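You operate a simulated robot arm through the tools that you are given. There is no shell and no other tool. Be economical: measure what you need, move in short steps, check, and stop when the job is done.

You are at the controls of a simulated robot arm. One attempt, no reset.

## Task
Swap the clip box for the blue one and clip the stack.
Fine: the old box goes on the bench; one stroke with the tray in, tray out after.
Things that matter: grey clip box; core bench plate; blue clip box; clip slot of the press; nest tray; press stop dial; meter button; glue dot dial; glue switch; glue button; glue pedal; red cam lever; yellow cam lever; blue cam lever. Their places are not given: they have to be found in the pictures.

Only the result counts: the job must be done as asked and must still hold three seconds after the hand-in. Knocking over, shifting, dropping, spilling or breaking anything else fails it.

## Robot
A 6-joint arm with a two-finger parallel gripper, fixed in place. Base frame: the origin is at the foot of the arm, x ahead of it, y to its left, z up; the work surface is at about z = 0.85. Units: m, degrees, N and s.
With the tool pointing down near the work surface it reaches from about 0.26 to 0.68 m from the base axis. Its first joint turns from -66.0 to 66.0 degrees. Payload 2.9 kg.
The TCP is the grasp point between the finger pads, 0.03 m short of the fingertips. In the tool frame z runs along the fingers and y along their closing line. The gripper opens to 0.11 m. The fingers are 0.02 m wide and 0.01 m thick; the gripper's body (0.048 by 0.112 m) begins 0.055 m behind the TCP.
Orientation is told as [roll, pitch, yaw] about the base's x, y, z axes, in that order, counted from this pose: with the fingers straight down and closing along the base's y, the tool's x points along the base's -x, its y along +y and its z along -z.

## Interface
- The arm moves only by the tool move_arm. Its argument "plan" is a list of rows, each a list of 3 entries, a list of its own where there are three numbers: the opening, from 0 (shut) to 1 (fully open), then the shift along the base's x, y, z in m, then the turn, a rotation vector about the base's x, y, z in degrees. In form: [[jaw, [tx, ty, tz], [wx, wy, wz]], ...]. A call has 1 to 12 rows; each row is the pose to reach, as a shift and turn from the pose commanded when the call began. Rows are played at 5 a second. More than 0.05 m and 8.6 degrees between two rows, or a gripper value outside its range, and nothing of the call is played. A pose out of reach is approached as far as the arm can. The call stops where the force on the tool passes 40 N (or 10 N more than at its start, if that is more) or the arm is blocked; 0.2 s more then pass. The fingers move at their own pace (about 0.108 m/s each) and stop on an object; they squeeze with about 21 N. The grip force told is the motor's: it shows also when the fingers shut on nothing. Time passes only in rows, and 0.2 s behind the last, so rows that repeat a pose let the fingers close. The reply holds the time, the measured pose of the TCP, the force on the tool along the base axes, the opening and the grip force, in the units named above and with some noise.
- Cameras (640 x 400 px; columns grow to the right, rows downward): "scene" is fixed at [0.0789, 0.4492, 1.3625]; the picture's right is [-0.66, -0.75, 0.00], its down [-0.57, 0.50, -0.66] and it looks along [0.49, -0.43, -0.76] (base axes); focal length 214 px, centre (320, 200). "wrist" rides on the gripper at [-0.036, 0, -0.057] in the tool frame; the picture's right is [0.00, -1.00, 0.00], its down [0.97, 0.00, -0.24] and it looks along [0.24, 0.00, 0.97] (tool axes); focal length 218 px, centre (320, 200).
- camera(camera): a new picture of that camera. The clock stands still meanwhile.
- pixel_to_xyz(camera, pixels): for up to 12 pixels [column, row] of the newest picture of that camera ("zoom" is the newest enlarged one), the place [x, y, z] in the base frame of the surface seen there, good to about 0.002 m. The clock stands still meanwhile.
- enlarge(camera, box): a new picture of the part [left, top, right, bottom] of that camera's present view, enlarged. The clock stands still meanwhile.
- job_done(): hands the job in; it is judged then, once.

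Work in short steps. Measure before you move; look again where a grasp or a placing could have gone wrong, and mend it. You have 80 turns and 54 pictures in all, those below and enlarged ones among them. Open the gripper and draw the arm clear of the work before you hand the job in, unless the task says otherwise; then end with one line.

The tools are called as name(argument=value, ...) on one line, values as JSON. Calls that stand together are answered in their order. move_arm: Moves the arm, as the interface text tells. Its arguments: {"type":"object","properties":{"plan":{"type":"array","items":{"type":"array"}}},"required":["plan"]} The other tools are called the same way: camera (camera) takes a picture; pixel_to_xyz (camera, pixels) gives the place of the surface under pixels of a picture; enlarge (camera, box) takes an enlarged picture of a part of a camera's view; job_done () hands the job in.

At the start:

```text
time: 0.0
position: [0.4261, -0.1138, 1.2635]
ee_rot: [-0.1, 0.0, 0.0]
ft_force: [-0.2, -0.6, -1.3]
gripper_width: 0.1099
gripper_force: 0.1
```

scene: 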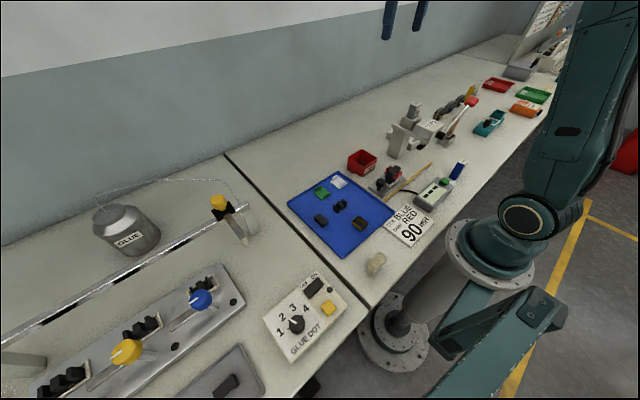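
wrist: 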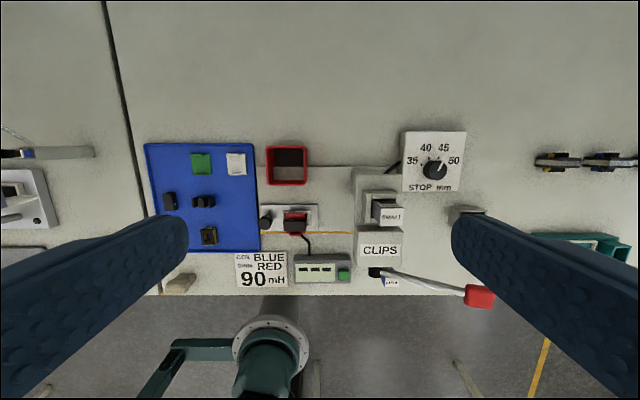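

The wrist view shows a press with a "CLIPS" label near (380,250) and a dial at (435,170). I enlarge both views to read the parts.

enlarge(camera="wrist", box=[240, 120, 500, 310])

enlarge(camera="scene", box=[340, 60, 580, 220])

enlarge(camera="wrist", box=[500, 100, 640, 300])

```text
2.11 times, centred on (370, 215) of wrist
```

zoom: 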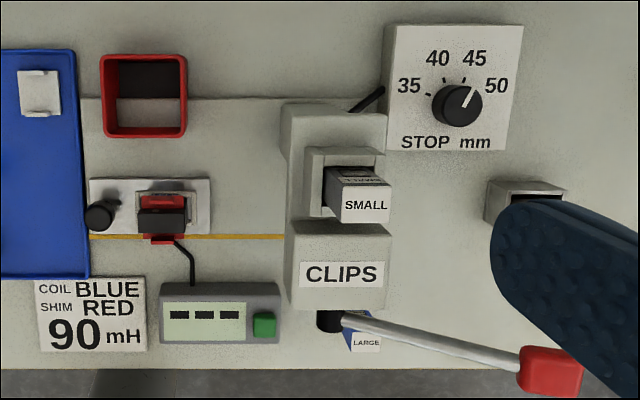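

```text
2.50 times, centred on (460, 140) of scene
```

zoom: 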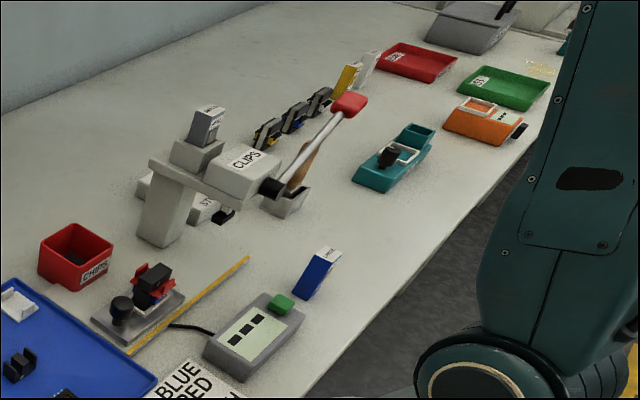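

```text
2.00 times, centred on (570, 200) of wrist
```

zoom: 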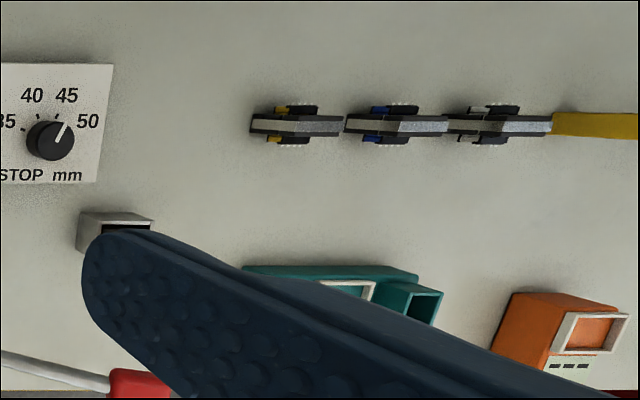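

I measure the main parts: boxes, slot, press head, lever, dial and teal tray, from the initial pictures.

pixel_to_xyz(camera="wrist", pixels=[[392, 215], [379, 190], [380, 250], [367, 215], [375, 272], [390, 283], [430, 283], [480, 296], [435, 170], [360, 180], [465, 213], [580, 243]])

pixel_to_xyz(camera="scene", pixels=[[422, 104], [413, 107], [415, 117], [434, 124], [442, 132], [424, 145], [402, 140], [472, 101], [460, 163], [489, 122], [495, 115], [420, 138]])

```text
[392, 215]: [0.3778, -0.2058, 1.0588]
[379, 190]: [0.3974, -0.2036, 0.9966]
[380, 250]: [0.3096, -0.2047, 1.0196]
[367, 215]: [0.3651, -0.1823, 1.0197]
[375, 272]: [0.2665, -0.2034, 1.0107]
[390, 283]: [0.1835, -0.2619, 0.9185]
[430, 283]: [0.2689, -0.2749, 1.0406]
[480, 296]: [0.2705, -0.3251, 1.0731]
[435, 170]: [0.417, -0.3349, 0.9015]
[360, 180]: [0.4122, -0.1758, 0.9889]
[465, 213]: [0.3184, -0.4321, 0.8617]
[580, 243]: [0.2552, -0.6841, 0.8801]
```

```text
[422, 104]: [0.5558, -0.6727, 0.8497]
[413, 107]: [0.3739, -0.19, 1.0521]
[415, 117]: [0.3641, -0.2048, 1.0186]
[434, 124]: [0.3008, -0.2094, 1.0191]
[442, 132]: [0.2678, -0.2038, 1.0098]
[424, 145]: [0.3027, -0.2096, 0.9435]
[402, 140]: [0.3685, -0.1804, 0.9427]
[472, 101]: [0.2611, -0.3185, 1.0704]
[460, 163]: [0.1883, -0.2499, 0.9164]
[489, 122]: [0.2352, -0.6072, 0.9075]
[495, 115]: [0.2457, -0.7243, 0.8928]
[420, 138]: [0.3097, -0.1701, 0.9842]
```

The press head sits near (0.30,-0.205), with the grey box in its slot at (0.376,-0.205). I move over the small plate with the black knob at wrist (265,223), which may be the nest tray, to look closer.

move_arm(plan=[[1, [0, 0.02, -0.04], [0, 0, 0]], [1, [0, 0.03, -0.08], [0, 0, 0]], [1, [0.0, 0.03, -0.11], [0, 0, 0]], [1, [0.0, 0.03, -0.11], [0, 0, 0]]])

camera(camera="wrist")

camera(camera="scene")

```text
time: 1.0
position: [0.4261, -0.0844, 1.1525]
ee_rot: [-0.1, 0.1, 0.1]
ft_force: [0.7, 0.4, 0.6]
gripper_width: 0.1102
gripper_force: 0.1
```

```text
48 pictures are left
```

wrist: 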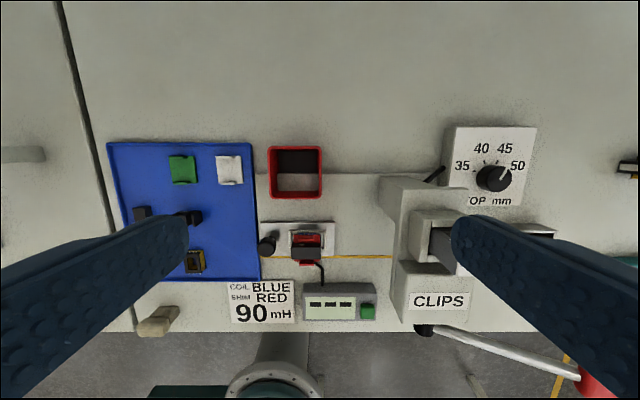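

```text
47 pictures are left
```

scene: 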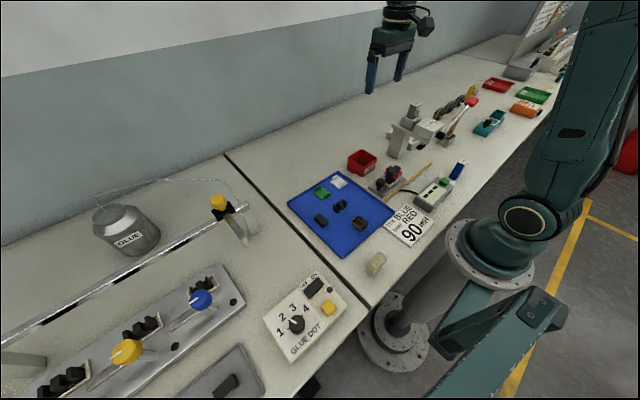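

enlarge(camera="wrist", box=[240, 200, 400, 300])

enlarge(camera="scene", box=[350, 90, 480, 220])

pixel_to_xyz(camera="wrist", pixels=[[268, 246], [263, 225], [333, 224], [335, 256], [305, 240], [306, 252], [295, 256], [390, 257], [365, 180], [350, 300], [367, 312], [150, 325]])

```text
4.00 times, centred on (320, 250) of wrist
```

zoom: 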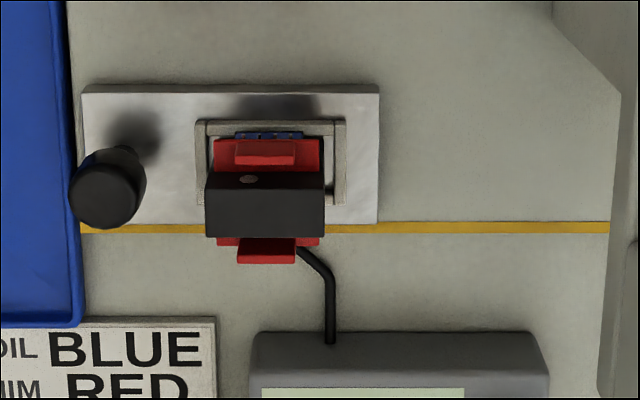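

```text
3.08 times, centred on (415, 155) of scene
```

zoom: 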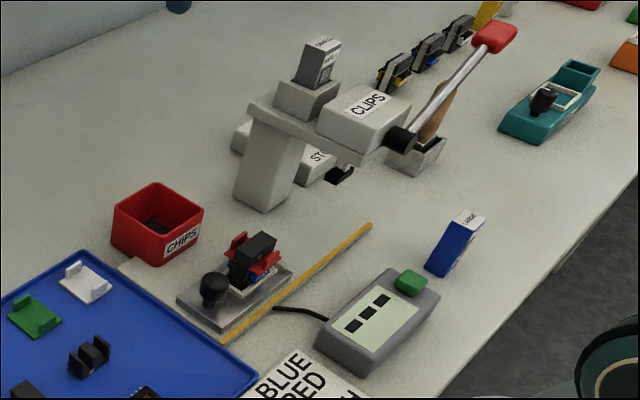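

```text
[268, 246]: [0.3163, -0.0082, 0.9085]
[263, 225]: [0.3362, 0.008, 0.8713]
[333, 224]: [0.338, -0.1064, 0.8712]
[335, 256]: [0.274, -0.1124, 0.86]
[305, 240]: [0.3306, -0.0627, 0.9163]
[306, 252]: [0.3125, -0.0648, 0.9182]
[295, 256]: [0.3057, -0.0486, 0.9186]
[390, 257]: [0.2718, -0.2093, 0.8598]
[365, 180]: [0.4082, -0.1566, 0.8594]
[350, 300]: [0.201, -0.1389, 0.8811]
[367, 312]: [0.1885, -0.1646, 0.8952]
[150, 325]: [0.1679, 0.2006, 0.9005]
```

The nest tray is the metal plate with the black knob at (0.316,-0.008,0.91). It carries the stack and slides along the yellow line to the press. Next I move above the grey box to measure it.

move_arm(plan=[[1, [-0.02, -0.04, 0.0], [0, 0, 0]], [1, [-0.04, -0.08, 0.0], [0, 0, 0]], [1, [-0.05, -0.12, 0], [0, 0, 0]], [1, [-0.05, -0.12, 0], [0, 0, 0]]])

camera(camera="wrist")

enlarge(camera="scene", box=[385, 85, 485, 185])

```text
time: 2.0
position: [0.3765, -0.2039, 1.1535]
ee_rot: [-0.1, -0.1, 0.0]
ft_force: [0.6, 0.3, -0.1]
gripper_width: 0.1103
gripper_force: 0.0
```

```text
44 pictures are left
```

wrist: 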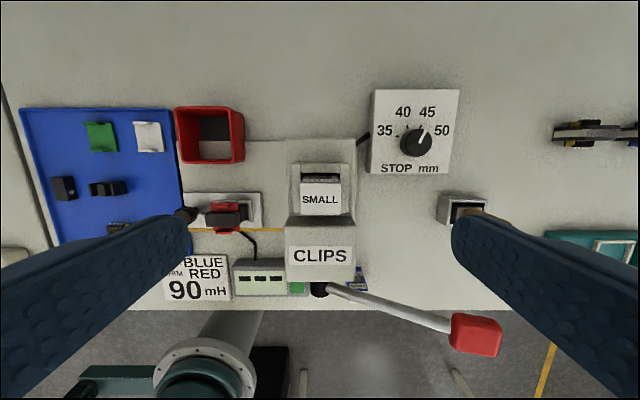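

```text
4.00 times, centred on (435, 135) of scene
```

zoom: 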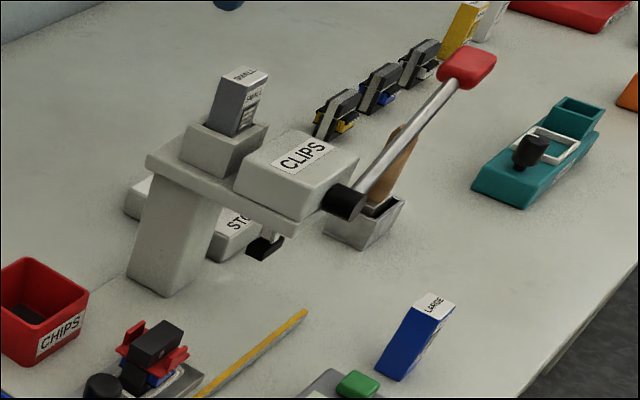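

The grey box shows at wrist (320,195). I enlarge it and the dial for detail.

enlarge(camera="wrist", box=[270, 80, 470, 290])

pixel_to_xyz(camera="wrist", pixels=[[303, 179], [338, 179], [320, 179], [303, 188], [338, 188], [300, 210], [340, 210], [297, 170], [347, 170], [293, 213], [347, 213], [320, 216]])

```text
1.90 times, centred on (370, 185) of wrist
```

zoom: 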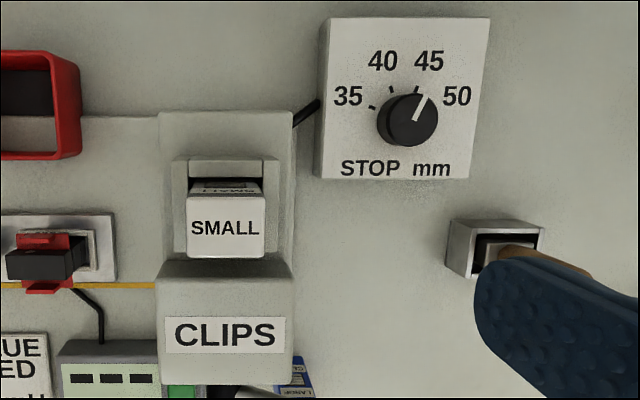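

```text
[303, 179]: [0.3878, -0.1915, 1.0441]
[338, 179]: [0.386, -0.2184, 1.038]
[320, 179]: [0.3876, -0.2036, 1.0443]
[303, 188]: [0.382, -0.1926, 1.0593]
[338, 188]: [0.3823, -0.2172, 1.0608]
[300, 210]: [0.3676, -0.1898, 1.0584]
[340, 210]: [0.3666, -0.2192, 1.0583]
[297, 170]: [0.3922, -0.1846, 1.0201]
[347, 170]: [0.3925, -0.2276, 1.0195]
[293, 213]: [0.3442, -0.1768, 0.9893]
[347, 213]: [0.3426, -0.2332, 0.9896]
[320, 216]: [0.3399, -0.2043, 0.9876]
```

The box is about 31 mm wide in y, centred at (0.374,-0.2045), with its top at 1.060. I descend and grip the part that sticks out of the slot.

move_arm(plan=[[1, [-0.003, 0, -0.04], [0, 0, 0]], [1, [-0.003, 0, -0.075], [0, 0, 0]], [1, [-0.003, 0, -0.099], [0, 0, 0]], [1, [-0.003, 0, -0.099], [0, 0, 0]], [0, [-0.003, 0, -0.099], [0, 0, 0]], [0, [-0.003, 0, -0.099], [0, 0, 0]], [0, [-0.003, 0, -0.099], [0, 0, 0]], [0, [-0.003, 0, -0.099], [0, 0, 0]]])

```text
time: 3.8
position: [0.3724, -0.2031, 1.0548]
ee_rot: [0.0, 0.1, 0.0]
ft_force: [0.4, 0.3, 0.0]
gripper_width: 0.0297
gripper_force: 21.4
```

Gripped at 29.7 mm. I lift straight up slowly, watching the force.

move_arm(plan=[[0, [0, 0, 0.015], [0, 0, 0]], [0, [0, 0, 0.03], [0, 0, 0]], [0, [0, 0, 0.05], [0, 0, 0]], [0, [0, 0, 0.08], [0, 0, 0]], [0, [0, 0, 0.12], [0, 0, 0]], [0, [0, 0, 0.12], [0, 0, 0]]])

camera(camera="wrist")

enlarge(camera="scene", box=[370, 30, 490, 150])

```text
time: 5.2
position: [0.3732, -0.2039, 1.174]
ee_rot: [-0.1, 0.0, 0.0]
ft_force: [-0.3, -0.5, -0.9]
gripper_width: 0.0296
gripper_force: 20.8
```

```text
41 pictures are left
```

wrist: 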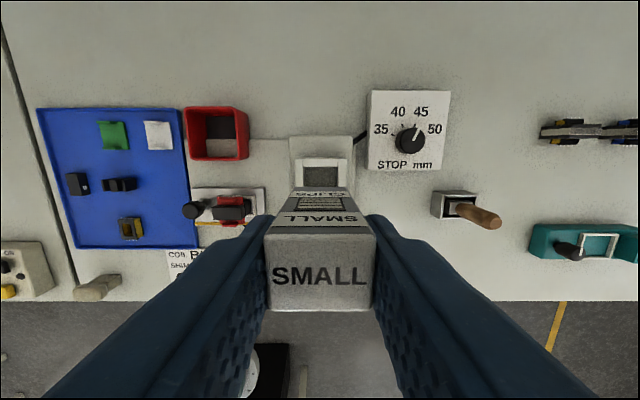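

```text
3.33 times, centred on (430, 90) of scene
```

zoom: 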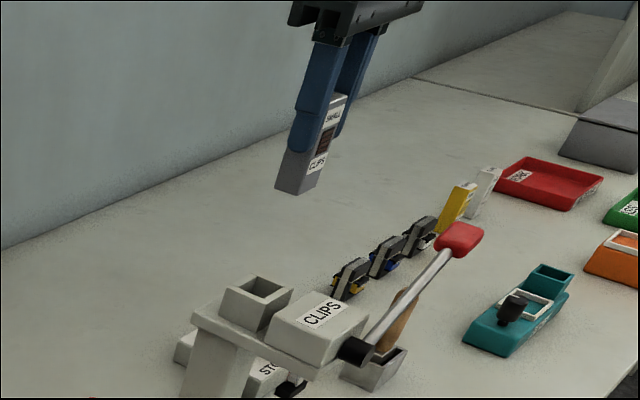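

The grey box is out. I measure its bottom edge, the empty slot, and bench height at the set-down place.

pixel_to_xyz(camera="zoom", pixels=[[278, 188], [300, 192], [318, 186], [301, 185], [258, 276], [291, 294], [223, 291], [254, 306], [256, 293]])

pixel_to_xyz(camera="wrist", pixels=[[305, 165], [337, 165], [303, 188], [340, 185], [320, 178], [320, 135], [320, 100], [300, 100], [340, 100], [320, 60], [295, 160], [348, 160]])

```text
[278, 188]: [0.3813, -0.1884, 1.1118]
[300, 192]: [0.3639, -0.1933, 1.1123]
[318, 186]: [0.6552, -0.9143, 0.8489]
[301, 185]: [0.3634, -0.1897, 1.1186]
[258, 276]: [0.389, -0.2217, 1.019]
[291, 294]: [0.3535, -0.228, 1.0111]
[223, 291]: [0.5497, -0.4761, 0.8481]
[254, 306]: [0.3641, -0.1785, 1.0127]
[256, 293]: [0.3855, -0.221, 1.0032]
```

```text
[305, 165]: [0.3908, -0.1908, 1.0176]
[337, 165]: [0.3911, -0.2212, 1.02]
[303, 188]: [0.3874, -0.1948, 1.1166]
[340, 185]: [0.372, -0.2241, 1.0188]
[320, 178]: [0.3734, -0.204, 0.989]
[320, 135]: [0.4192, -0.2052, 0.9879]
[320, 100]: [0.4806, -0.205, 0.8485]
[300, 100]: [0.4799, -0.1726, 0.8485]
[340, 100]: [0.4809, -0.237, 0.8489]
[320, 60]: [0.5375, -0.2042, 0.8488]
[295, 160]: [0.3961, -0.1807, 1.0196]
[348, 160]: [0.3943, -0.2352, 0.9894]
```

Box bottom is 65.5 mm below the TCP, the slot floor is at 0.989 and the bench at 0.849. I carry it behind the press to (0.52,-0.18) and lower it.

move_arm(plan=[[0, [0.045, 0.005, 0], [0, 0, 0]], [0, [0.09, 0.01, 0], [0, 0, 0]], [0, [0.13, 0.02, 0], [0, 0, 0]], [0, [0.147, 0.024, -0.03], [0, 0, 0]], [0, [0.147, 0.024, -0.075], [0, 0, 0]], [0, [0.147, 0.024, -0.12], [0, 0, 0]], [0, [0.147, 0.024, -0.165], [0, 0, 0]], [0, [0.147, 0.024, -0.21], [0, 0, 0]], [0, [0.147, 0.024, -0.24], [0, 0, 0]], [0, [0.147, 0.024, -0.252], [0, 0, 0]], [0, [0.147, 0.024, -0.257], [0, 0, 0]], [0, [0.147, 0.024, -0.257], [0, 0, 0]]])

```text
time: 7.8
position: [0.5192, -0.18, 0.9171]
ee_rot: [0.0, 0.0, 0.0]
ft_force: [0.0, -0.3, -0.7]
gripper_width: 0.0296
gripper_force: 20.8
```

The force shows no contact yet and the bottom should be about 2 mm above the bench. I lower in small steps, then release partly.

move_arm(plan=[[0, [0, 0, -0.0015], [0, 0, 0]], [0, [0, 0, -0.0025], [0, 0, 0]], [0, [0, 0, -0.0025], [0, 0, 0]]])

```text
time: 8.6
position: [0.5201, -0.1797, 0.9141]
ee_rot: [0.1, -0.1, 0.0]
ft_force: [-0.1, -0.1, -2.0]
gripper_width: 0.0298
gripper_force: 21.3
```

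Close to touching. I lower another 1 mm and open, then rise.

move_arm(plan=[[0, [0, 0, -0.001], [0, 0, 0]], [0.36, [0, 0, -0.001], [0, 0, 0]], [0.5, [0, 0, -0.001], [0, 0, 0]], [0.6, [0, 0, 0.0], [0, 0, 0]], [0.6, [0, 0, 0.04], [0, 0, 0]], [0.6, [0, 0, 0.09], [0, 0, 0]], [0.6, [0, 0, 0.14], [0, 0, 0]], [0.6, [0, 0, 0.19], [0, 0, 0]], [0.6, [0, 0, 0.24], [0, 0, 0]], [0.6, [0, 0, 0.24], [0, 0, 0]]])

camera(camera="wrist")

camera(camera="scene")

```text
time: 10.8
position: [0.5178, -0.1802, 1.1556]
ee_rot: [0.0, 0.0, 0.1]
ft_force: [-1.0, -0.1, -0.1]
gripper_width: 0.0659
gripper_force: 0.0
```

```text
39 pictures are left
```

wrist: 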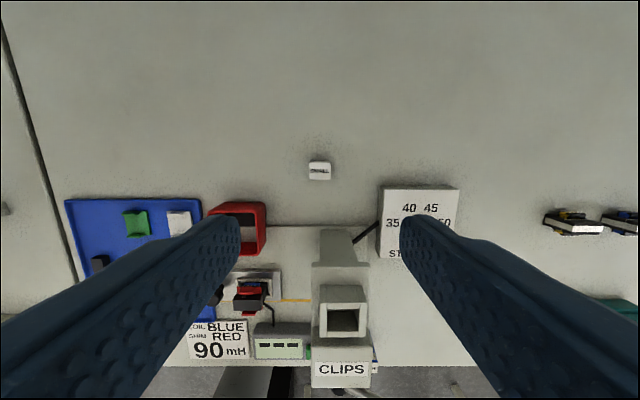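

```text
38 pictures are left
```

scene: 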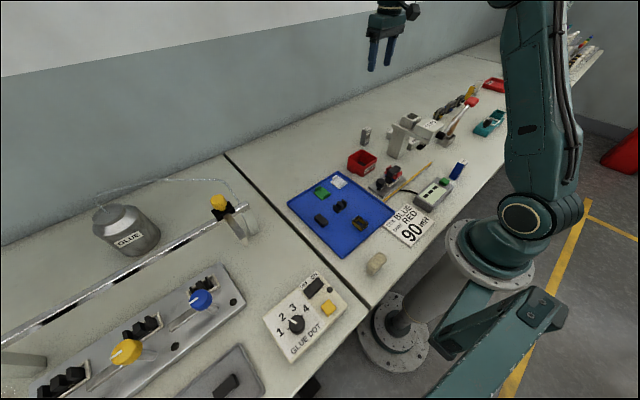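

The grey box stands upright on the bench at scene (365,135). Now I measure the blue box from the scene view.

enlarge(camera="scene", box=[420, 90, 500, 190])

move_arm(plan=[[0.6, [-0.05, 0, 0.03], [0, 0, 0]], [0.6, [-0.1, -0.0, 0.05], [0, 0, 0]], [0.6, [-0.15, -0.02, 0.05], [0, 0, 0]], [0.6, [-0.19, -0.04, 0.05], [0, 0, 0]], [0.6, [-0.23, -0.06, 0.05], [0, 0, 0]], [0.6, [-0.26, -0.08, 0.05], [0, 0, 0]], [0.6, [-0.28, -0.08, 0.05], [0, 0, 0]], [0.6, [-0.28, -0.08, 0.05], [0, 0, 0]]])

camera(camera="wrist")

```text
4.00 times, centred on (460, 140) of scene
```

zoom: 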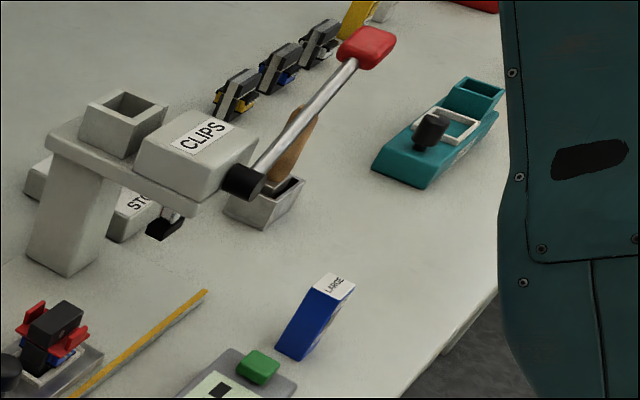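

```text
refused: row 1 steps farther than a row can; nothing moved
```

```text
36 pictures are left
```

wrist: 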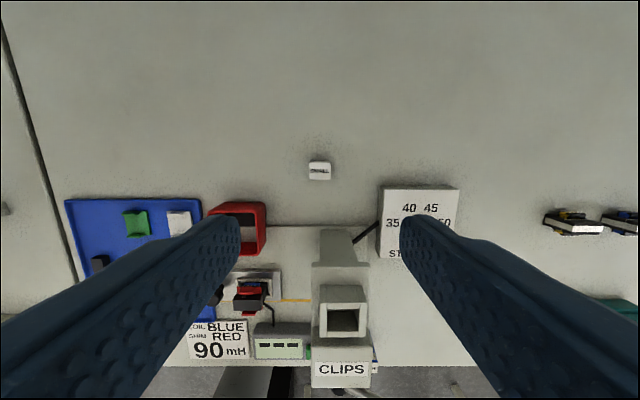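

The first step was too large and nothing moved. I measure the blue box's top corners in the zoom and repeat the move in smaller steps.

pixel_to_xyz(camera="zoom", pixels=[[327, 275], [353, 281], [341, 298], [314, 290], [335, 286], [300, 350], [279, 347], [318, 340], [305, 310], [345, 305]])

move_arm(plan=[[0.6, [-0.04, 0, 0.02], [0, 0, 0]], [0.6, [-0.08, 0, 0.04], [0, 0, 0]], [0.6, [-0.12, -0.01, 0.05], [0, 0, 0]], [0.6, [-0.16, -0.03, 0.05], [0, 0, 0]], [0.6, [-0.2, -0.05, 0.05], [0, 0, 0]], [0.6, [-0.24, -0.07, 0.05], [0, 0, 0]], [0.6, [-0.28, -0.08, 0.05], [0, 0, 0]], [0.6, [-0.31, -0.08, 0.05], [0, 0, 0]], [0.6, [-0.31, -0.08, 0.05], [0, 0, 0]]])

camera(camera="wrist")

```text
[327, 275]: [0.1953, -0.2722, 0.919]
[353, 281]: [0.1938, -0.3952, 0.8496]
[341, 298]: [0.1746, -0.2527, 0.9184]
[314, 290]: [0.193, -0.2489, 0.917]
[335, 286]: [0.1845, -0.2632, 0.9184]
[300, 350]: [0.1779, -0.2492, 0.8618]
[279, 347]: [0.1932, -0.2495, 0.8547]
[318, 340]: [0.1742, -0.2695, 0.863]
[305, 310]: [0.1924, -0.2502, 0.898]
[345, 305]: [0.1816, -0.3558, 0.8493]
```

```text
time: 12.8
position: [0.2097, -0.2606, 1.2032]
ee_rot: [-0.1, 0.0, 0.1]
ft_force: [0.3, 0.5, -1.0]
gripper_width: 0.066
gripper_force: 0.0
```

```text
35 pictures are left
```

wrist: 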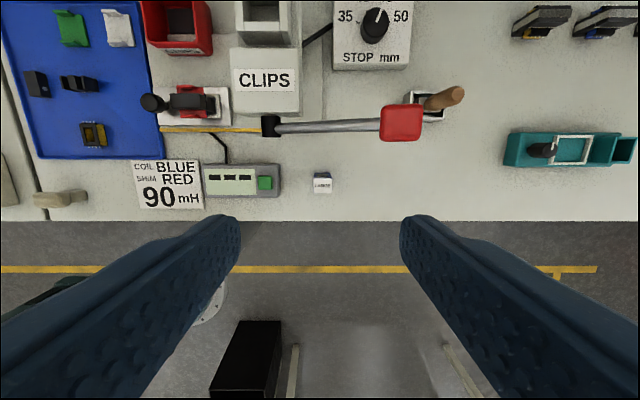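

The blue box top is at wrist (322,183). I enlarge for its exact corners and yaw.

enlarge(camera="wrist", box=[295, 165, 345, 200])

pixel_to_xyz(camera="wrist", pixels=[[314, 179], [330, 179], [314, 191], [330, 191], [322, 185], [322, 176], [322, 198], [322, 215]])

```text
11.43 times, centred on (320, 182) of wrist
```

zoom: 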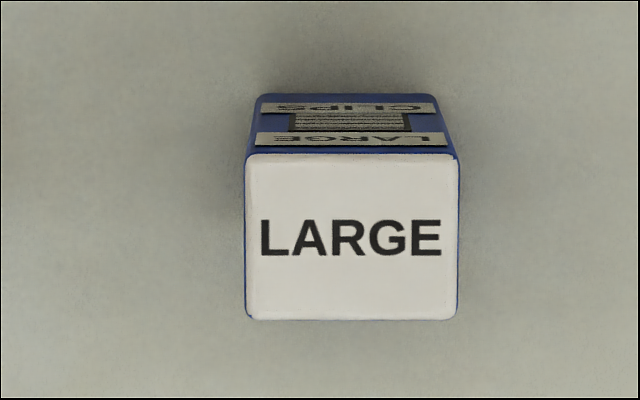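

```text
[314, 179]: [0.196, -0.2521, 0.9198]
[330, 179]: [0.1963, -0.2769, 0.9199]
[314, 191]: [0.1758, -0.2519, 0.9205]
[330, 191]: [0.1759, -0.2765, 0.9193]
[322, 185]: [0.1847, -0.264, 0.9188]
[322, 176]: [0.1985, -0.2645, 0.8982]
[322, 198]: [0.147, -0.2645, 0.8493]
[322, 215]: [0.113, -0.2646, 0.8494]
```

The box has the same yaw as the gripper, centre (0.1856,-0.265), top 0.919. I descend in stages; the lever (x≈0.26) should clear.

move_arm(plan=[[0.6, [-0.0245, -0.0053, -0.03], [0, 0, 0]], [0.6, [-0.0245, -0.0053, -0.07], [0, 0, 0]], [0.6, [-0.0245, -0.0053, -0.11], [0, 0, 0]], [0.6, [-0.0245, -0.0053, -0.15], [0, 0, 0]], [0.6, [-0.0245, -0.0053, -0.19], [0, 0, 0]], [0.6, [-0.0245, -0.0053, -0.2], [0, 0, 0]], [0.6, [-0.0245, -0.0053, -0.2], [0, 0, 0]]])

camera(camera="scene")

camera(camera="wrist")

```text
time: 14.4
position: [0.1861, -0.2646, 1.0029]
ee_rot: [-0.1, 0.1, -0.1]
ft_force: [-0.7, 0.2, 0.1]
gripper_width: 0.0661
gripper_force: 0.0
```

```text
33 pictures are left
```

scene: 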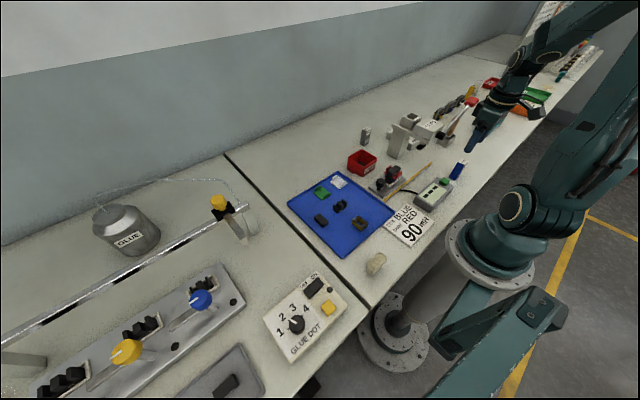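

```text
32 pictures are left
```

wrist: 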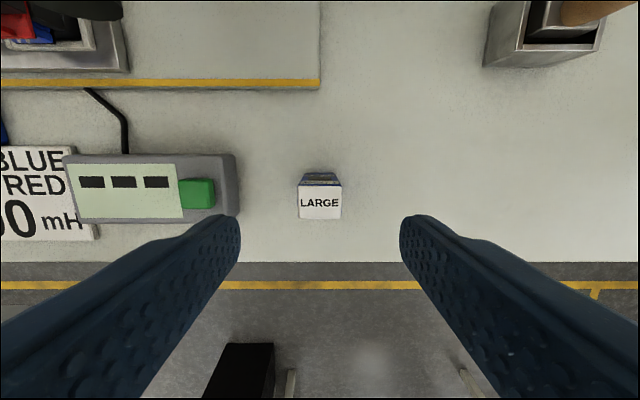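

The box is centred between the fingers. I check side clearance between the gripper and the lever before going lower.

enlarge(camera="scene", box=[420, 40, 580, 180])

```text
2.86 times, centred on (500, 110) of scene
```

zoom: 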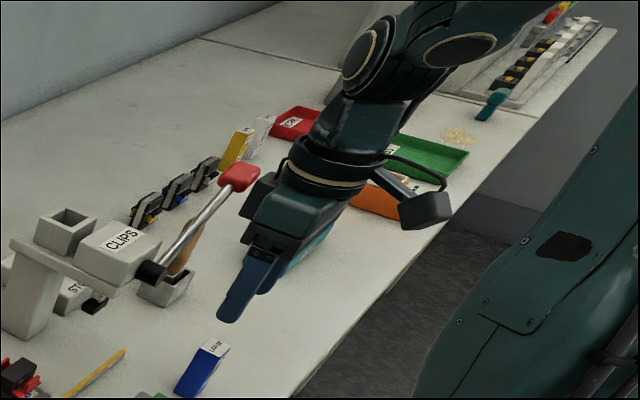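

I measure the gripper's +x edge against the lever.

pixel_to_xyz(camera="zoom", pixels=[[255, 190], [250, 205], [246, 235], [280, 185], [295, 160], [335, 120], [350, 70], [330, 150], [238, 178], [190, 235], [240, 195], [425, 210]])

```text
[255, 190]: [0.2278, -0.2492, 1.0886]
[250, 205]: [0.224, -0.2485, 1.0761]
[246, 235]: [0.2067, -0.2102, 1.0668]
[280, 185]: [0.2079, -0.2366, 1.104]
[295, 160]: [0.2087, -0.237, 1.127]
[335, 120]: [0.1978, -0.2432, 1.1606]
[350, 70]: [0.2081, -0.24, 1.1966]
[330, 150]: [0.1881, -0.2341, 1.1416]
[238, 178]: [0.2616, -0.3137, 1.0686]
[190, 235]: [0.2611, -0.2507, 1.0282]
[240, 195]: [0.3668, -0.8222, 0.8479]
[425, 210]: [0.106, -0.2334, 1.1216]
```

The camera housing reaches about x 0.23 and the lever begins near 0.25, so it clears. I descend and grip.

move_arm(plan=[[0.6, [0, 0, -0.03], [0, 0, 0]], [0.6, [0, 0, -0.06], [0, 0, 0]], [0.6, [0, 0, -0.08], [0, 0, 0]], [0.6, [0, 0, -0.0895], [0, 0, 0]], [0.6, [0, 0, -0.0895], [0, 0, 0]], [0, [0, 0, -0.0895], [0, 0, 0]], [0, [0, 0, -0.0895], [0, 0, 0]], [0, [0, 0, -0.0895], [0, 0, 0]]])

```text
time: 16.2
position: [0.1851, -0.2651, 0.9156]
ee_rot: [-0.1, 0.0, 0.0]
ft_force: [-0.2, -0.1, -0.1]
gripper_width: 0.0299
gripper_force: 21.0
```

Gripped at 29.9 mm. I lift straight up.

move_arm(plan=[[0, [0, 0, 0.03], [0, 0, 0]], [0, [0, 0, 0.07], [0, 0, 0]], [0, [0, 0, 0.11], [0, 0, 0]], [0, [0, 0, 0.15], [0, 0, 0]], [0, [0, 0, 0.19], [0, 0, 0]], [0, [0, 0, 0.23], [0, 0, 0]], [0, [0, 0, 0.27], [0, 0, 0]], [0, [0, 0, 0.29], [0, 0, 0]], [0, [0, 0, 0.29], [0, 0, 0]]])

```text
time: 18.2
position: [0.1851, -0.2648, 1.2054]
ee_rot: [-0.2, -0.1, 0.1]
ft_force: [0.1, -0.4, -0.7]
gripper_width: 0.0294
gripper_force: 20.3
```

Clear of the bench. I carry it over the slot at the grey box's grasp position, box bottom well above the slot.

move_arm(plan=[[0, [0.04, 0.012, 0], [0, 0, 0]], [0, [0.08, 0.025, 0], [0, 0, 0]], [0, [0.12, 0.04, 0], [0, 0, 0]], [0, [0.16, 0.052, 0], [0, 0, 0]], [0, [0.1875, 0.0613, 0], [0, 0, 0]], [0, [0.1875, 0.0613, -0.04], [0, 0, 0]], [0, [0.1875, 0.0613, -0.06], [0, 0, 0]], [0, [0.1875, 0.0613, -0.06], [0, 0, 0]]])

enlarge(camera="wrist", box=[250, 120, 400, 320])

enlarge(camera="scene", box=[385, 50, 465, 150])

```text
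time: 20.0
position: [0.3734, -0.2045, 1.1441]
ee_rot: [0.0, 0.0, 0.1]
ft_force: [-0.8, -0.1, -1.4]
gripper_width: 0.0298
gripper_force: 21.4
```

```text
2.00 times, centred on (325, 220) of wrist
```

zoom: 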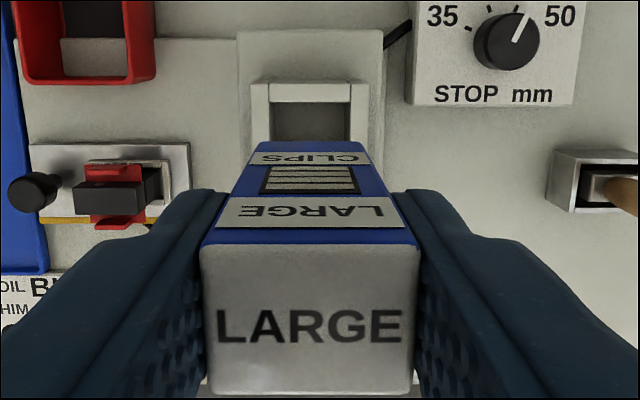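

```text
4.00 times, centred on (425, 100) of scene
```

zoom: 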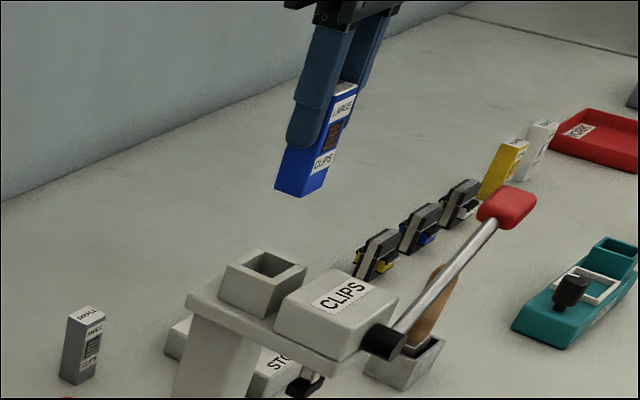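

The blue box seems to sit slightly differently in the grip than the grey one did. I take a wrist picture and measure box edges and slot edges.

pixel_to_xyz(camera="zoom", pixels=[[278, 189], [302, 194], [276, 187], [304, 196], [290, 185], [315, 180], [263, 252], [303, 268], [263, 268], [285, 270]])

camera(camera="wrist")

pixel_to_xyz(camera="wrist", pixels=[[320, 250], [320, 310], [275, 245], [365, 245], [320, 315], [320, 205], [300, 165], [340, 165], [290, 168], [349, 168], [320, 170], [320, 161]])

```text
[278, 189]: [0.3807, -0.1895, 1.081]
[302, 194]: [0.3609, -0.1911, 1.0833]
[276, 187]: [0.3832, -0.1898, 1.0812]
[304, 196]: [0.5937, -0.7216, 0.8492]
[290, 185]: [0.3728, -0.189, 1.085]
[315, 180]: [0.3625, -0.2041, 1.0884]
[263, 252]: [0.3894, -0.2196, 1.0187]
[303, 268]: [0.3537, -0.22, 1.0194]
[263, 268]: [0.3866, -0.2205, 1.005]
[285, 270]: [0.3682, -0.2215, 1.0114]
```

```text
28 pictures are left
```

wrist: 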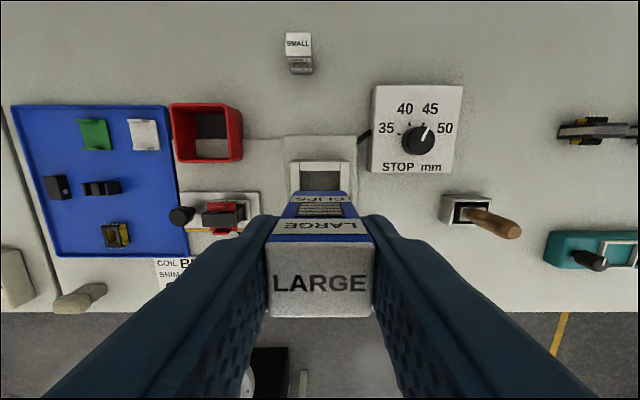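

```text
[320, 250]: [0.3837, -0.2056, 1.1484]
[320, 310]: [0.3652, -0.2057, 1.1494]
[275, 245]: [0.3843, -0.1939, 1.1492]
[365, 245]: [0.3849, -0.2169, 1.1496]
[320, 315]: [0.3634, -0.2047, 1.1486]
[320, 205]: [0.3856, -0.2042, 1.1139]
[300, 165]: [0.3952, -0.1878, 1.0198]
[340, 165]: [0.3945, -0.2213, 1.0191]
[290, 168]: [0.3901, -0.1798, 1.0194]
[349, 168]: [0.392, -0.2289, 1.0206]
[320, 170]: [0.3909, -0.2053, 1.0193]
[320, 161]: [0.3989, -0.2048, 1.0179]
```

The box centre (0.3742,-0.2045) matches where the grey one sat, and the slot has margin around it. I lower it into the slot gently.

move_arm(plan=[[0, [0, 0, -0.03], [0, 0, 0]], [0, [0, 0, -0.045], [0, 0, 0]], [0, [0, 0, -0.055], [0, 0, 0]], [0, [0, 0, -0.065], [0, 0, 0]], [0, [0, 0, -0.075], [0, 0, 0]], [0, [0, 0, -0.083], [0, 0, 0]], [0, [0, 0, -0.088], [0, 0, 0]], [0, [0, 0, -0.09], [0, 0, 0]], [0, [0, 0, -0.09], [0, 0, 0]]])

```text
time: 22.0
position: [0.3729, -0.2021, 1.0554]
ee_rot: [-0.1, -0.1, 0.1]
ft_force: [6.0, -0.8, 0.3]
gripper_width: 0.0295
gripper_force: 21.1
```

At full depth with a slight side force (6 N in x). I lower another 0.7 mm, release and rise.

move_arm(plan=[[0, [0.0, 0, -0.0007], [0, 0, 0]], [0.36, [0.0, 0, -0.0007], [0, 0, 0]], [0.5, [0.0, 0, -0.0007], [0, 0, 0]], [0.6, [0.0, 0, 0.0], [0, 0, 0]], [0.6, [0, 0, 0.04], [0, 0, 0]], [0.6, [0, 0, 0.09], [0, 0, 0]], [0.6, [0, 0, 0.1], [0, 0, 0]], [0.6, [0, 0, 0.1], [0, 0, 0]]])

enlarge(camera="wrist", box=[240, 120, 400, 320])

enlarge(camera="scene", box=[355, 85, 455, 215])

```text
time: 23.8
position: [0.3727, -0.2044, 1.1566]
ee_rot: [-0.1, 0.0, 0.1]
ft_force: [0.0, 0.1, -0.4]
gripper_width: 0.066
gripper_force: 0.0
```

```text
2.00 times, centred on (320, 220) of wrist
```

zoom: 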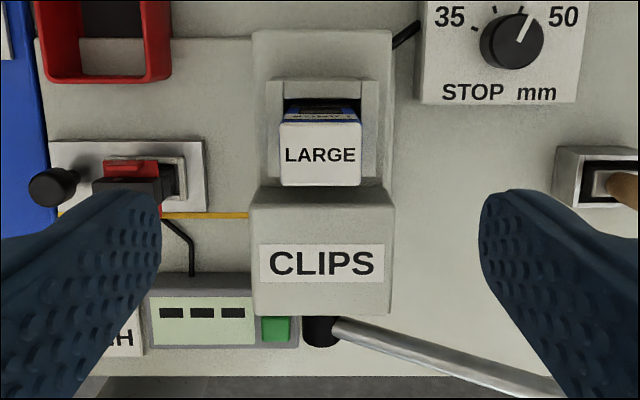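

```text
3.08 times, centred on (405, 150) of scene
```

zoom: 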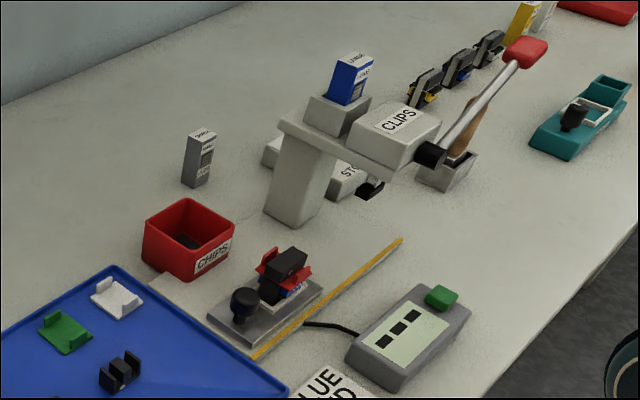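

The blue box is seated in the slot. Now I measure the tray knob, stack and punch.

pixel_to_xyz(camera="zoom", pixels=[[244, 293], [235, 296], [255, 296], [244, 325], [290, 255], [275, 262], [302, 262], [370, 183], [370, 195], [360, 190], [383, 182], [323, 290]])

camera(camera="wrist")

pixel_to_xyz(camera="wrist", pixels=[[187, 215], [180, 215], [195, 215], [222, 202], [215, 193], [213, 220], [255, 205], [215, 202], [230, 215], [245, 196], [250, 197], [265, 225]])

```text
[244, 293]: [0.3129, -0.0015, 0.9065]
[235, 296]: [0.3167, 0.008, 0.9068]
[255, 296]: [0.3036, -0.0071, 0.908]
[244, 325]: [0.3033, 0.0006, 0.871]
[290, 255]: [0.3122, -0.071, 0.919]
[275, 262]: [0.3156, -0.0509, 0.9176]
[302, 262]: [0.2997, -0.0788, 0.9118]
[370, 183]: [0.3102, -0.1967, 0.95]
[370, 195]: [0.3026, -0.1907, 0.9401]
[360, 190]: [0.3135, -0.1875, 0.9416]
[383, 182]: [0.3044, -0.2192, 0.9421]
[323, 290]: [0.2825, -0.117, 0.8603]
```

```text
25 pictures are left
```

wrist: 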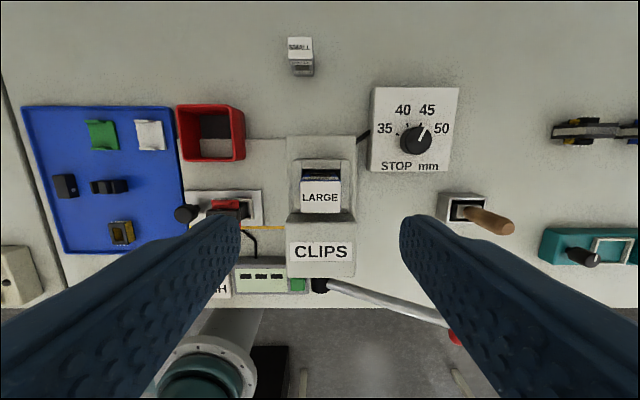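

```text
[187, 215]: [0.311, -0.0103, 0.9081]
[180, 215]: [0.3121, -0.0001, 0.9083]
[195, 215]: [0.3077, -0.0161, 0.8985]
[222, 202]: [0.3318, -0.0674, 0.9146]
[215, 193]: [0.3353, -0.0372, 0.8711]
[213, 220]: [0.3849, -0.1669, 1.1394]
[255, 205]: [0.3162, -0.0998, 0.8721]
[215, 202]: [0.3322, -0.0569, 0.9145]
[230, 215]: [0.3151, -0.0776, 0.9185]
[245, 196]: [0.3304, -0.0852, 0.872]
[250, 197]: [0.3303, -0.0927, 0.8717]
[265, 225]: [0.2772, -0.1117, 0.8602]
```

The knob is at (0.311,-0.003), top 0.908, and the stack needs to travel about 0.14 m to lie under the punch (y≈-0.203). I plan a grasp turned 90° and tilted away from the press head, and first move over the knob while turning.

move_arm(plan=[[0.6, [-0.005, 0.02, 0], [0, 0, 8]], [0.6, [-0.01, 0.04, 0], [0, 0, 16]], [0.6, [-0.016, 0.06, 0], [0, 0, 24]], [0.6, [-0.022, 0.08, 0], [0, 0, 32]], [0.6, [-0.028, 0.1, 0], [0, 0, 40]], [0.6, [-0.034, 0.12, 0], [0, 0, 48]], [0.6, [-0.04, 0.14, 0], [0, 0, 56]], [0.6, [-0.046, 0.16, 0], [0, 0, 64]], [0.6, [-0.052, 0.18, 0], [0, 0, 72]], [0.6, [-0.058, 0.195, 0], [0, 0, 80]], [0.6, [-0.062, 0.201, 0], [0, 0, 88]], [0.6, [-0.062, 0.201, 0], [0, 0, 90]]])

camera(camera="wrist")

```text
time: 26.4
position: [0.31, -0.0028, 1.1552]
ee_rot: [0.0, 0.0, 90.2]
ft_force: [0.1, 0.8, 0.3]
gripper_width: 0.0659
gripper_force: 0.1
```

```text
24 pictures are left
```

wrist: 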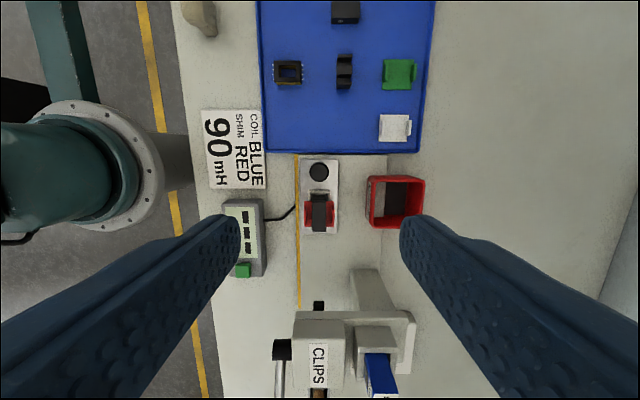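

The view is now turned, with the knob at (319,172), stack at (319,212) and punch at (319,306). I measure them.

pixel_to_xyz(camera="wrist", pixels=[[319, 172], [311, 172], [327, 172], [319, 163], [319, 181], [319, 196], [319, 228], [319, 212], [319, 304], [313, 304], [323, 304], [335, 163]])

enlarge(camera="wrist", box=[280, 150, 360, 320])

```text
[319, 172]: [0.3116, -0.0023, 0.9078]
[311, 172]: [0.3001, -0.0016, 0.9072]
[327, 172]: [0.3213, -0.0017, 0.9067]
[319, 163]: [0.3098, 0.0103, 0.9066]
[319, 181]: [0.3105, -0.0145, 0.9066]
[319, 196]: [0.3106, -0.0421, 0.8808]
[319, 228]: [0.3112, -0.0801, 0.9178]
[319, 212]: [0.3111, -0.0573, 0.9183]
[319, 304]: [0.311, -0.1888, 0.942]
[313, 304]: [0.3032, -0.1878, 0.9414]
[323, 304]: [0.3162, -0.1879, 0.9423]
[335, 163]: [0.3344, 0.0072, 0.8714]
```

```text
2.35 times, centred on (320, 235) of wrist
```

zoom: 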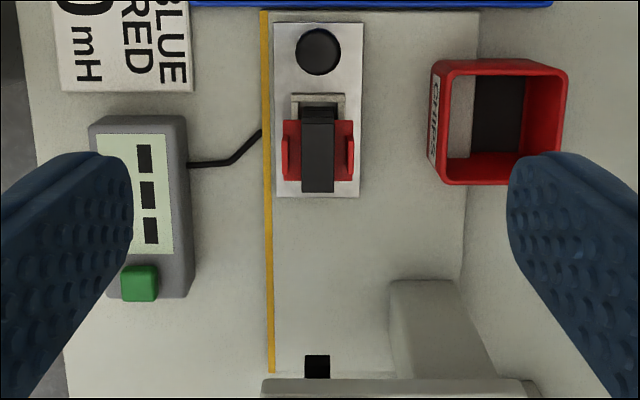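

Knob centre is (0.311,-0.002) with about 12 mm radius. I measure the yellow line end, tray ends and stack edges more precisely to set the travel.

pixel_to_xyz(camera="zoom", pixels=[[271, 370], [267, 14], [318, 195], [300, 194], [318, 27], [318, 112], [318, 120], [318, 128], [318, 190], [318, 360], [318, 374], [290, 150]])

enlarge(camera="scene", box=[360, 110, 450, 210])

```text
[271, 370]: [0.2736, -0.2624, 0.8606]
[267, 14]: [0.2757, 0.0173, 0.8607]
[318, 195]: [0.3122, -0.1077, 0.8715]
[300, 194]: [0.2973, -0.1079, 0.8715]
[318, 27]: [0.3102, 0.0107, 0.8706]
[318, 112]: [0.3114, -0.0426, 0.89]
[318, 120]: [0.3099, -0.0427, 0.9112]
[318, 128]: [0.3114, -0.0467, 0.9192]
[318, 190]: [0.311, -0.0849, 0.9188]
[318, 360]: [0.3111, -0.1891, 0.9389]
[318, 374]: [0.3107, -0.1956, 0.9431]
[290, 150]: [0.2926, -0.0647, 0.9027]
```

```text
4.00 times, centred on (405, 160) of scene
```

zoom: 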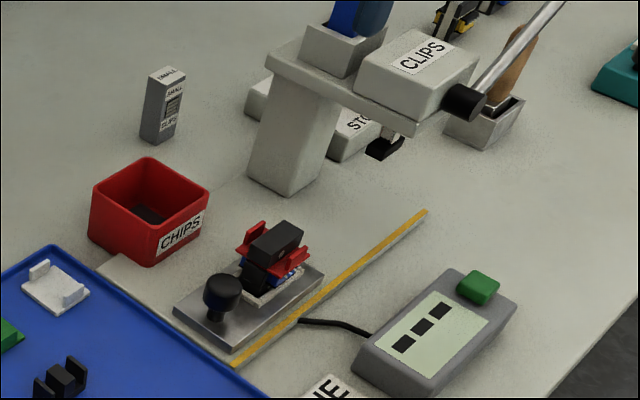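

Travel is -0.139 m (stack centre -0.065 to punch -0.204). I descend onto the knob, tilting 20° so the body leans away from the press.

move_arm(plan=[[0.6, [0, 0, -0.04], [-7, 0, 0]], [0.6, [0, 0, -0.08], [-14, 0, 0]], [0.6, [0, 0, -0.12], [-20, 0, 0]], [0.6, [0, 0, -0.16], [-20, 0, 0]], [0.6, [0, 0, -0.2], [-20, 0, 0]], [0.6, [0, 0, -0.23], [-20, 0, 0]], [0.6, [0, 0, -0.2475], [-20, 0, 0]], [0.6, [0, 0, -0.2475], [-20, 0, 0]]])

camera(camera="wrist")

enlarge(camera="scene", box=[340, 80, 460, 220])

```text
time: 28.2
position: [0.3105, -0.0032, 0.9074]
ee_rot: [-0.1, 20.0, 90.0]
ft_force: [0.2, 0.0, 0.2]
gripper_width: 0.0661
gripper_force: 0.0
```

```text
21 pictures are left
```

wrist: 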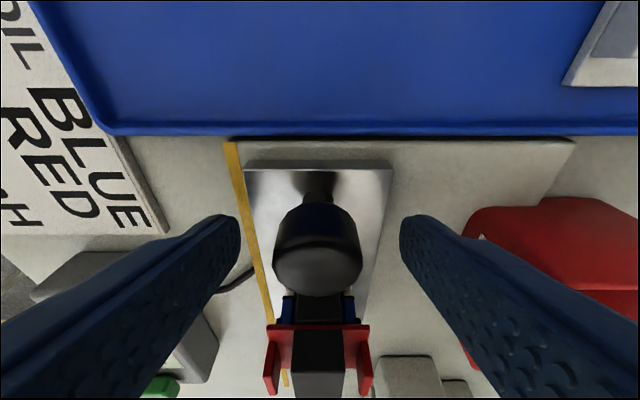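

```text
2.86 times, centred on (400, 150) of scene
```

zoom: 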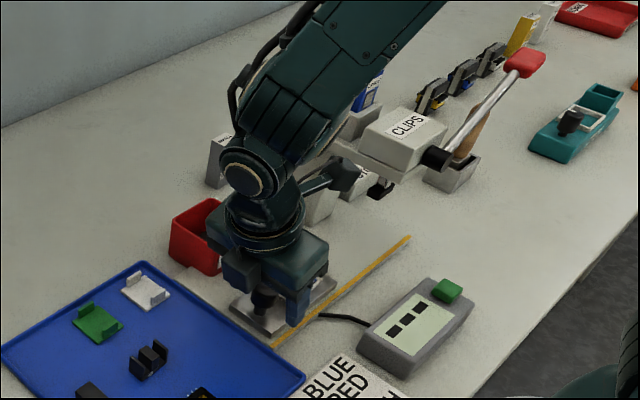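

A wrist bracket at zoom (345,178) sticks out toward the press. I measure it before sliding.

pixel_to_xyz(camera="zoom", pixels=[[345, 163], [357, 175], [345, 190], [335, 180], [350, 185], [358, 168], [330, 170], [340, 190], [320, 180], [270, 190]])

enlarge(camera="scene", box=[380, 110, 440, 160])

```text
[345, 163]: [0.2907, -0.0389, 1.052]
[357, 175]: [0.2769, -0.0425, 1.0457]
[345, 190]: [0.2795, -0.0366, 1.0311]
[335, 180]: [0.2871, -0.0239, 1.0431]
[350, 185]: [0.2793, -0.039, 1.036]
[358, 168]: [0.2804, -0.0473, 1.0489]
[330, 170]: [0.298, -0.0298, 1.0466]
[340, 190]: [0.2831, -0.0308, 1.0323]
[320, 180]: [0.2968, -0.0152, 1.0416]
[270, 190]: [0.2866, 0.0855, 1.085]
```

```text
8.00 times, centred on (410, 135) of scene
```

zoom: 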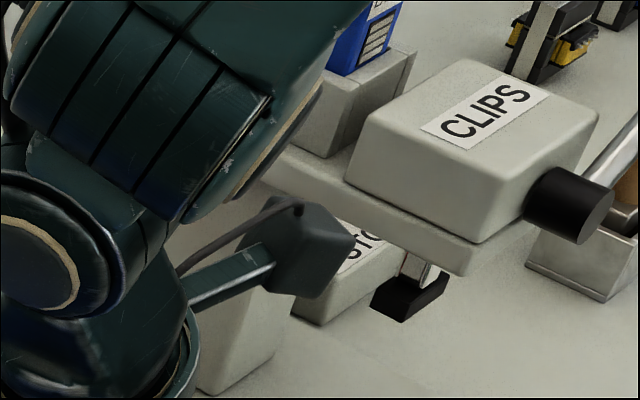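

The bracket would pass only about 1 cm above the head. I tilt a further 12° (to 32°), which moves the bracket back about 3 cm, then check the wrist links near the blue box.

move_arm(plan=[[0.6, [0, 0, 0.001], [-6, 0, 0]], [0.6, [0, 0.0, 0.001], [-12, 0, 0]], [0.6, [0, 0.0, 0.001], [-12, 0, 0]]])

enlarge(camera="scene", box=[340, 60, 460, 210])

pixel_to_xyz(camera="zoom", pixels=[[330, 210], [340, 200], [325, 220], [300, 170], [310, 150], [330, 130], [350, 110], [270, 200], [250, 190], [290, 130]])

```text
time: 29.0
position: [0.311, -0.0036, 0.9081]
ee_rot: [0.0, 32.1, 90.0]
ft_force: [0.3, -0.2, -0.4]
gripper_width: 0.066
gripper_force: 0.0
```

```text
2.67 times, centred on (400, 135) of scene
```

zoom: 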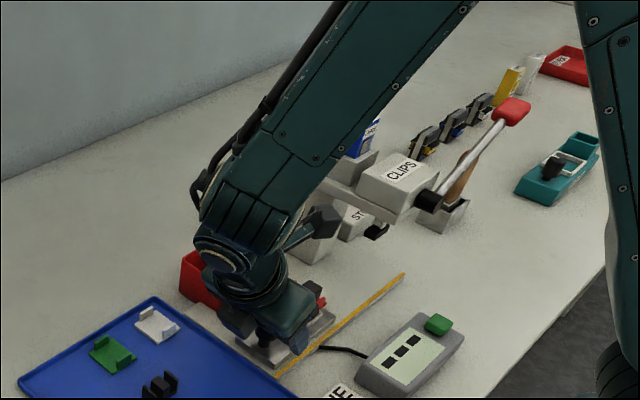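

```text
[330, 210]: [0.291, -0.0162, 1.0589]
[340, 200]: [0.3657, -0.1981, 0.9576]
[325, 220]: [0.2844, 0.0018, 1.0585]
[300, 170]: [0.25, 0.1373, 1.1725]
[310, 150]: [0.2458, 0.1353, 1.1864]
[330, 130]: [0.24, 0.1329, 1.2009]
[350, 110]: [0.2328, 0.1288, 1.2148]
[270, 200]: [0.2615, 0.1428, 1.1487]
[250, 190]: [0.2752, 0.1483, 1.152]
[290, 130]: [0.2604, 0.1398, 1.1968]
```

The forearm is at y≈0.13 and the bracket now ends near y -0.02, so everything clears. I close on the knob.

move_arm(plan=[[0.3, [0, 0.0015, 0], [0, 0, 0]], [0, [0, 0.0015, 0], [0, 0, 0]], [0, [0, 0.0015, 0], [0, 0, 0]], [0, [0, 0.0015, 0], [0, 0, 0]]])

```text
time: 30.0
position: [0.3102, -0.0016, 0.9085]
ee_rot: [0.0, 32.0, 90.0]
ft_force: [-8.8, -2.4, -3.8]
gripper_width: 0.0272
gripper_force: 45.0
```

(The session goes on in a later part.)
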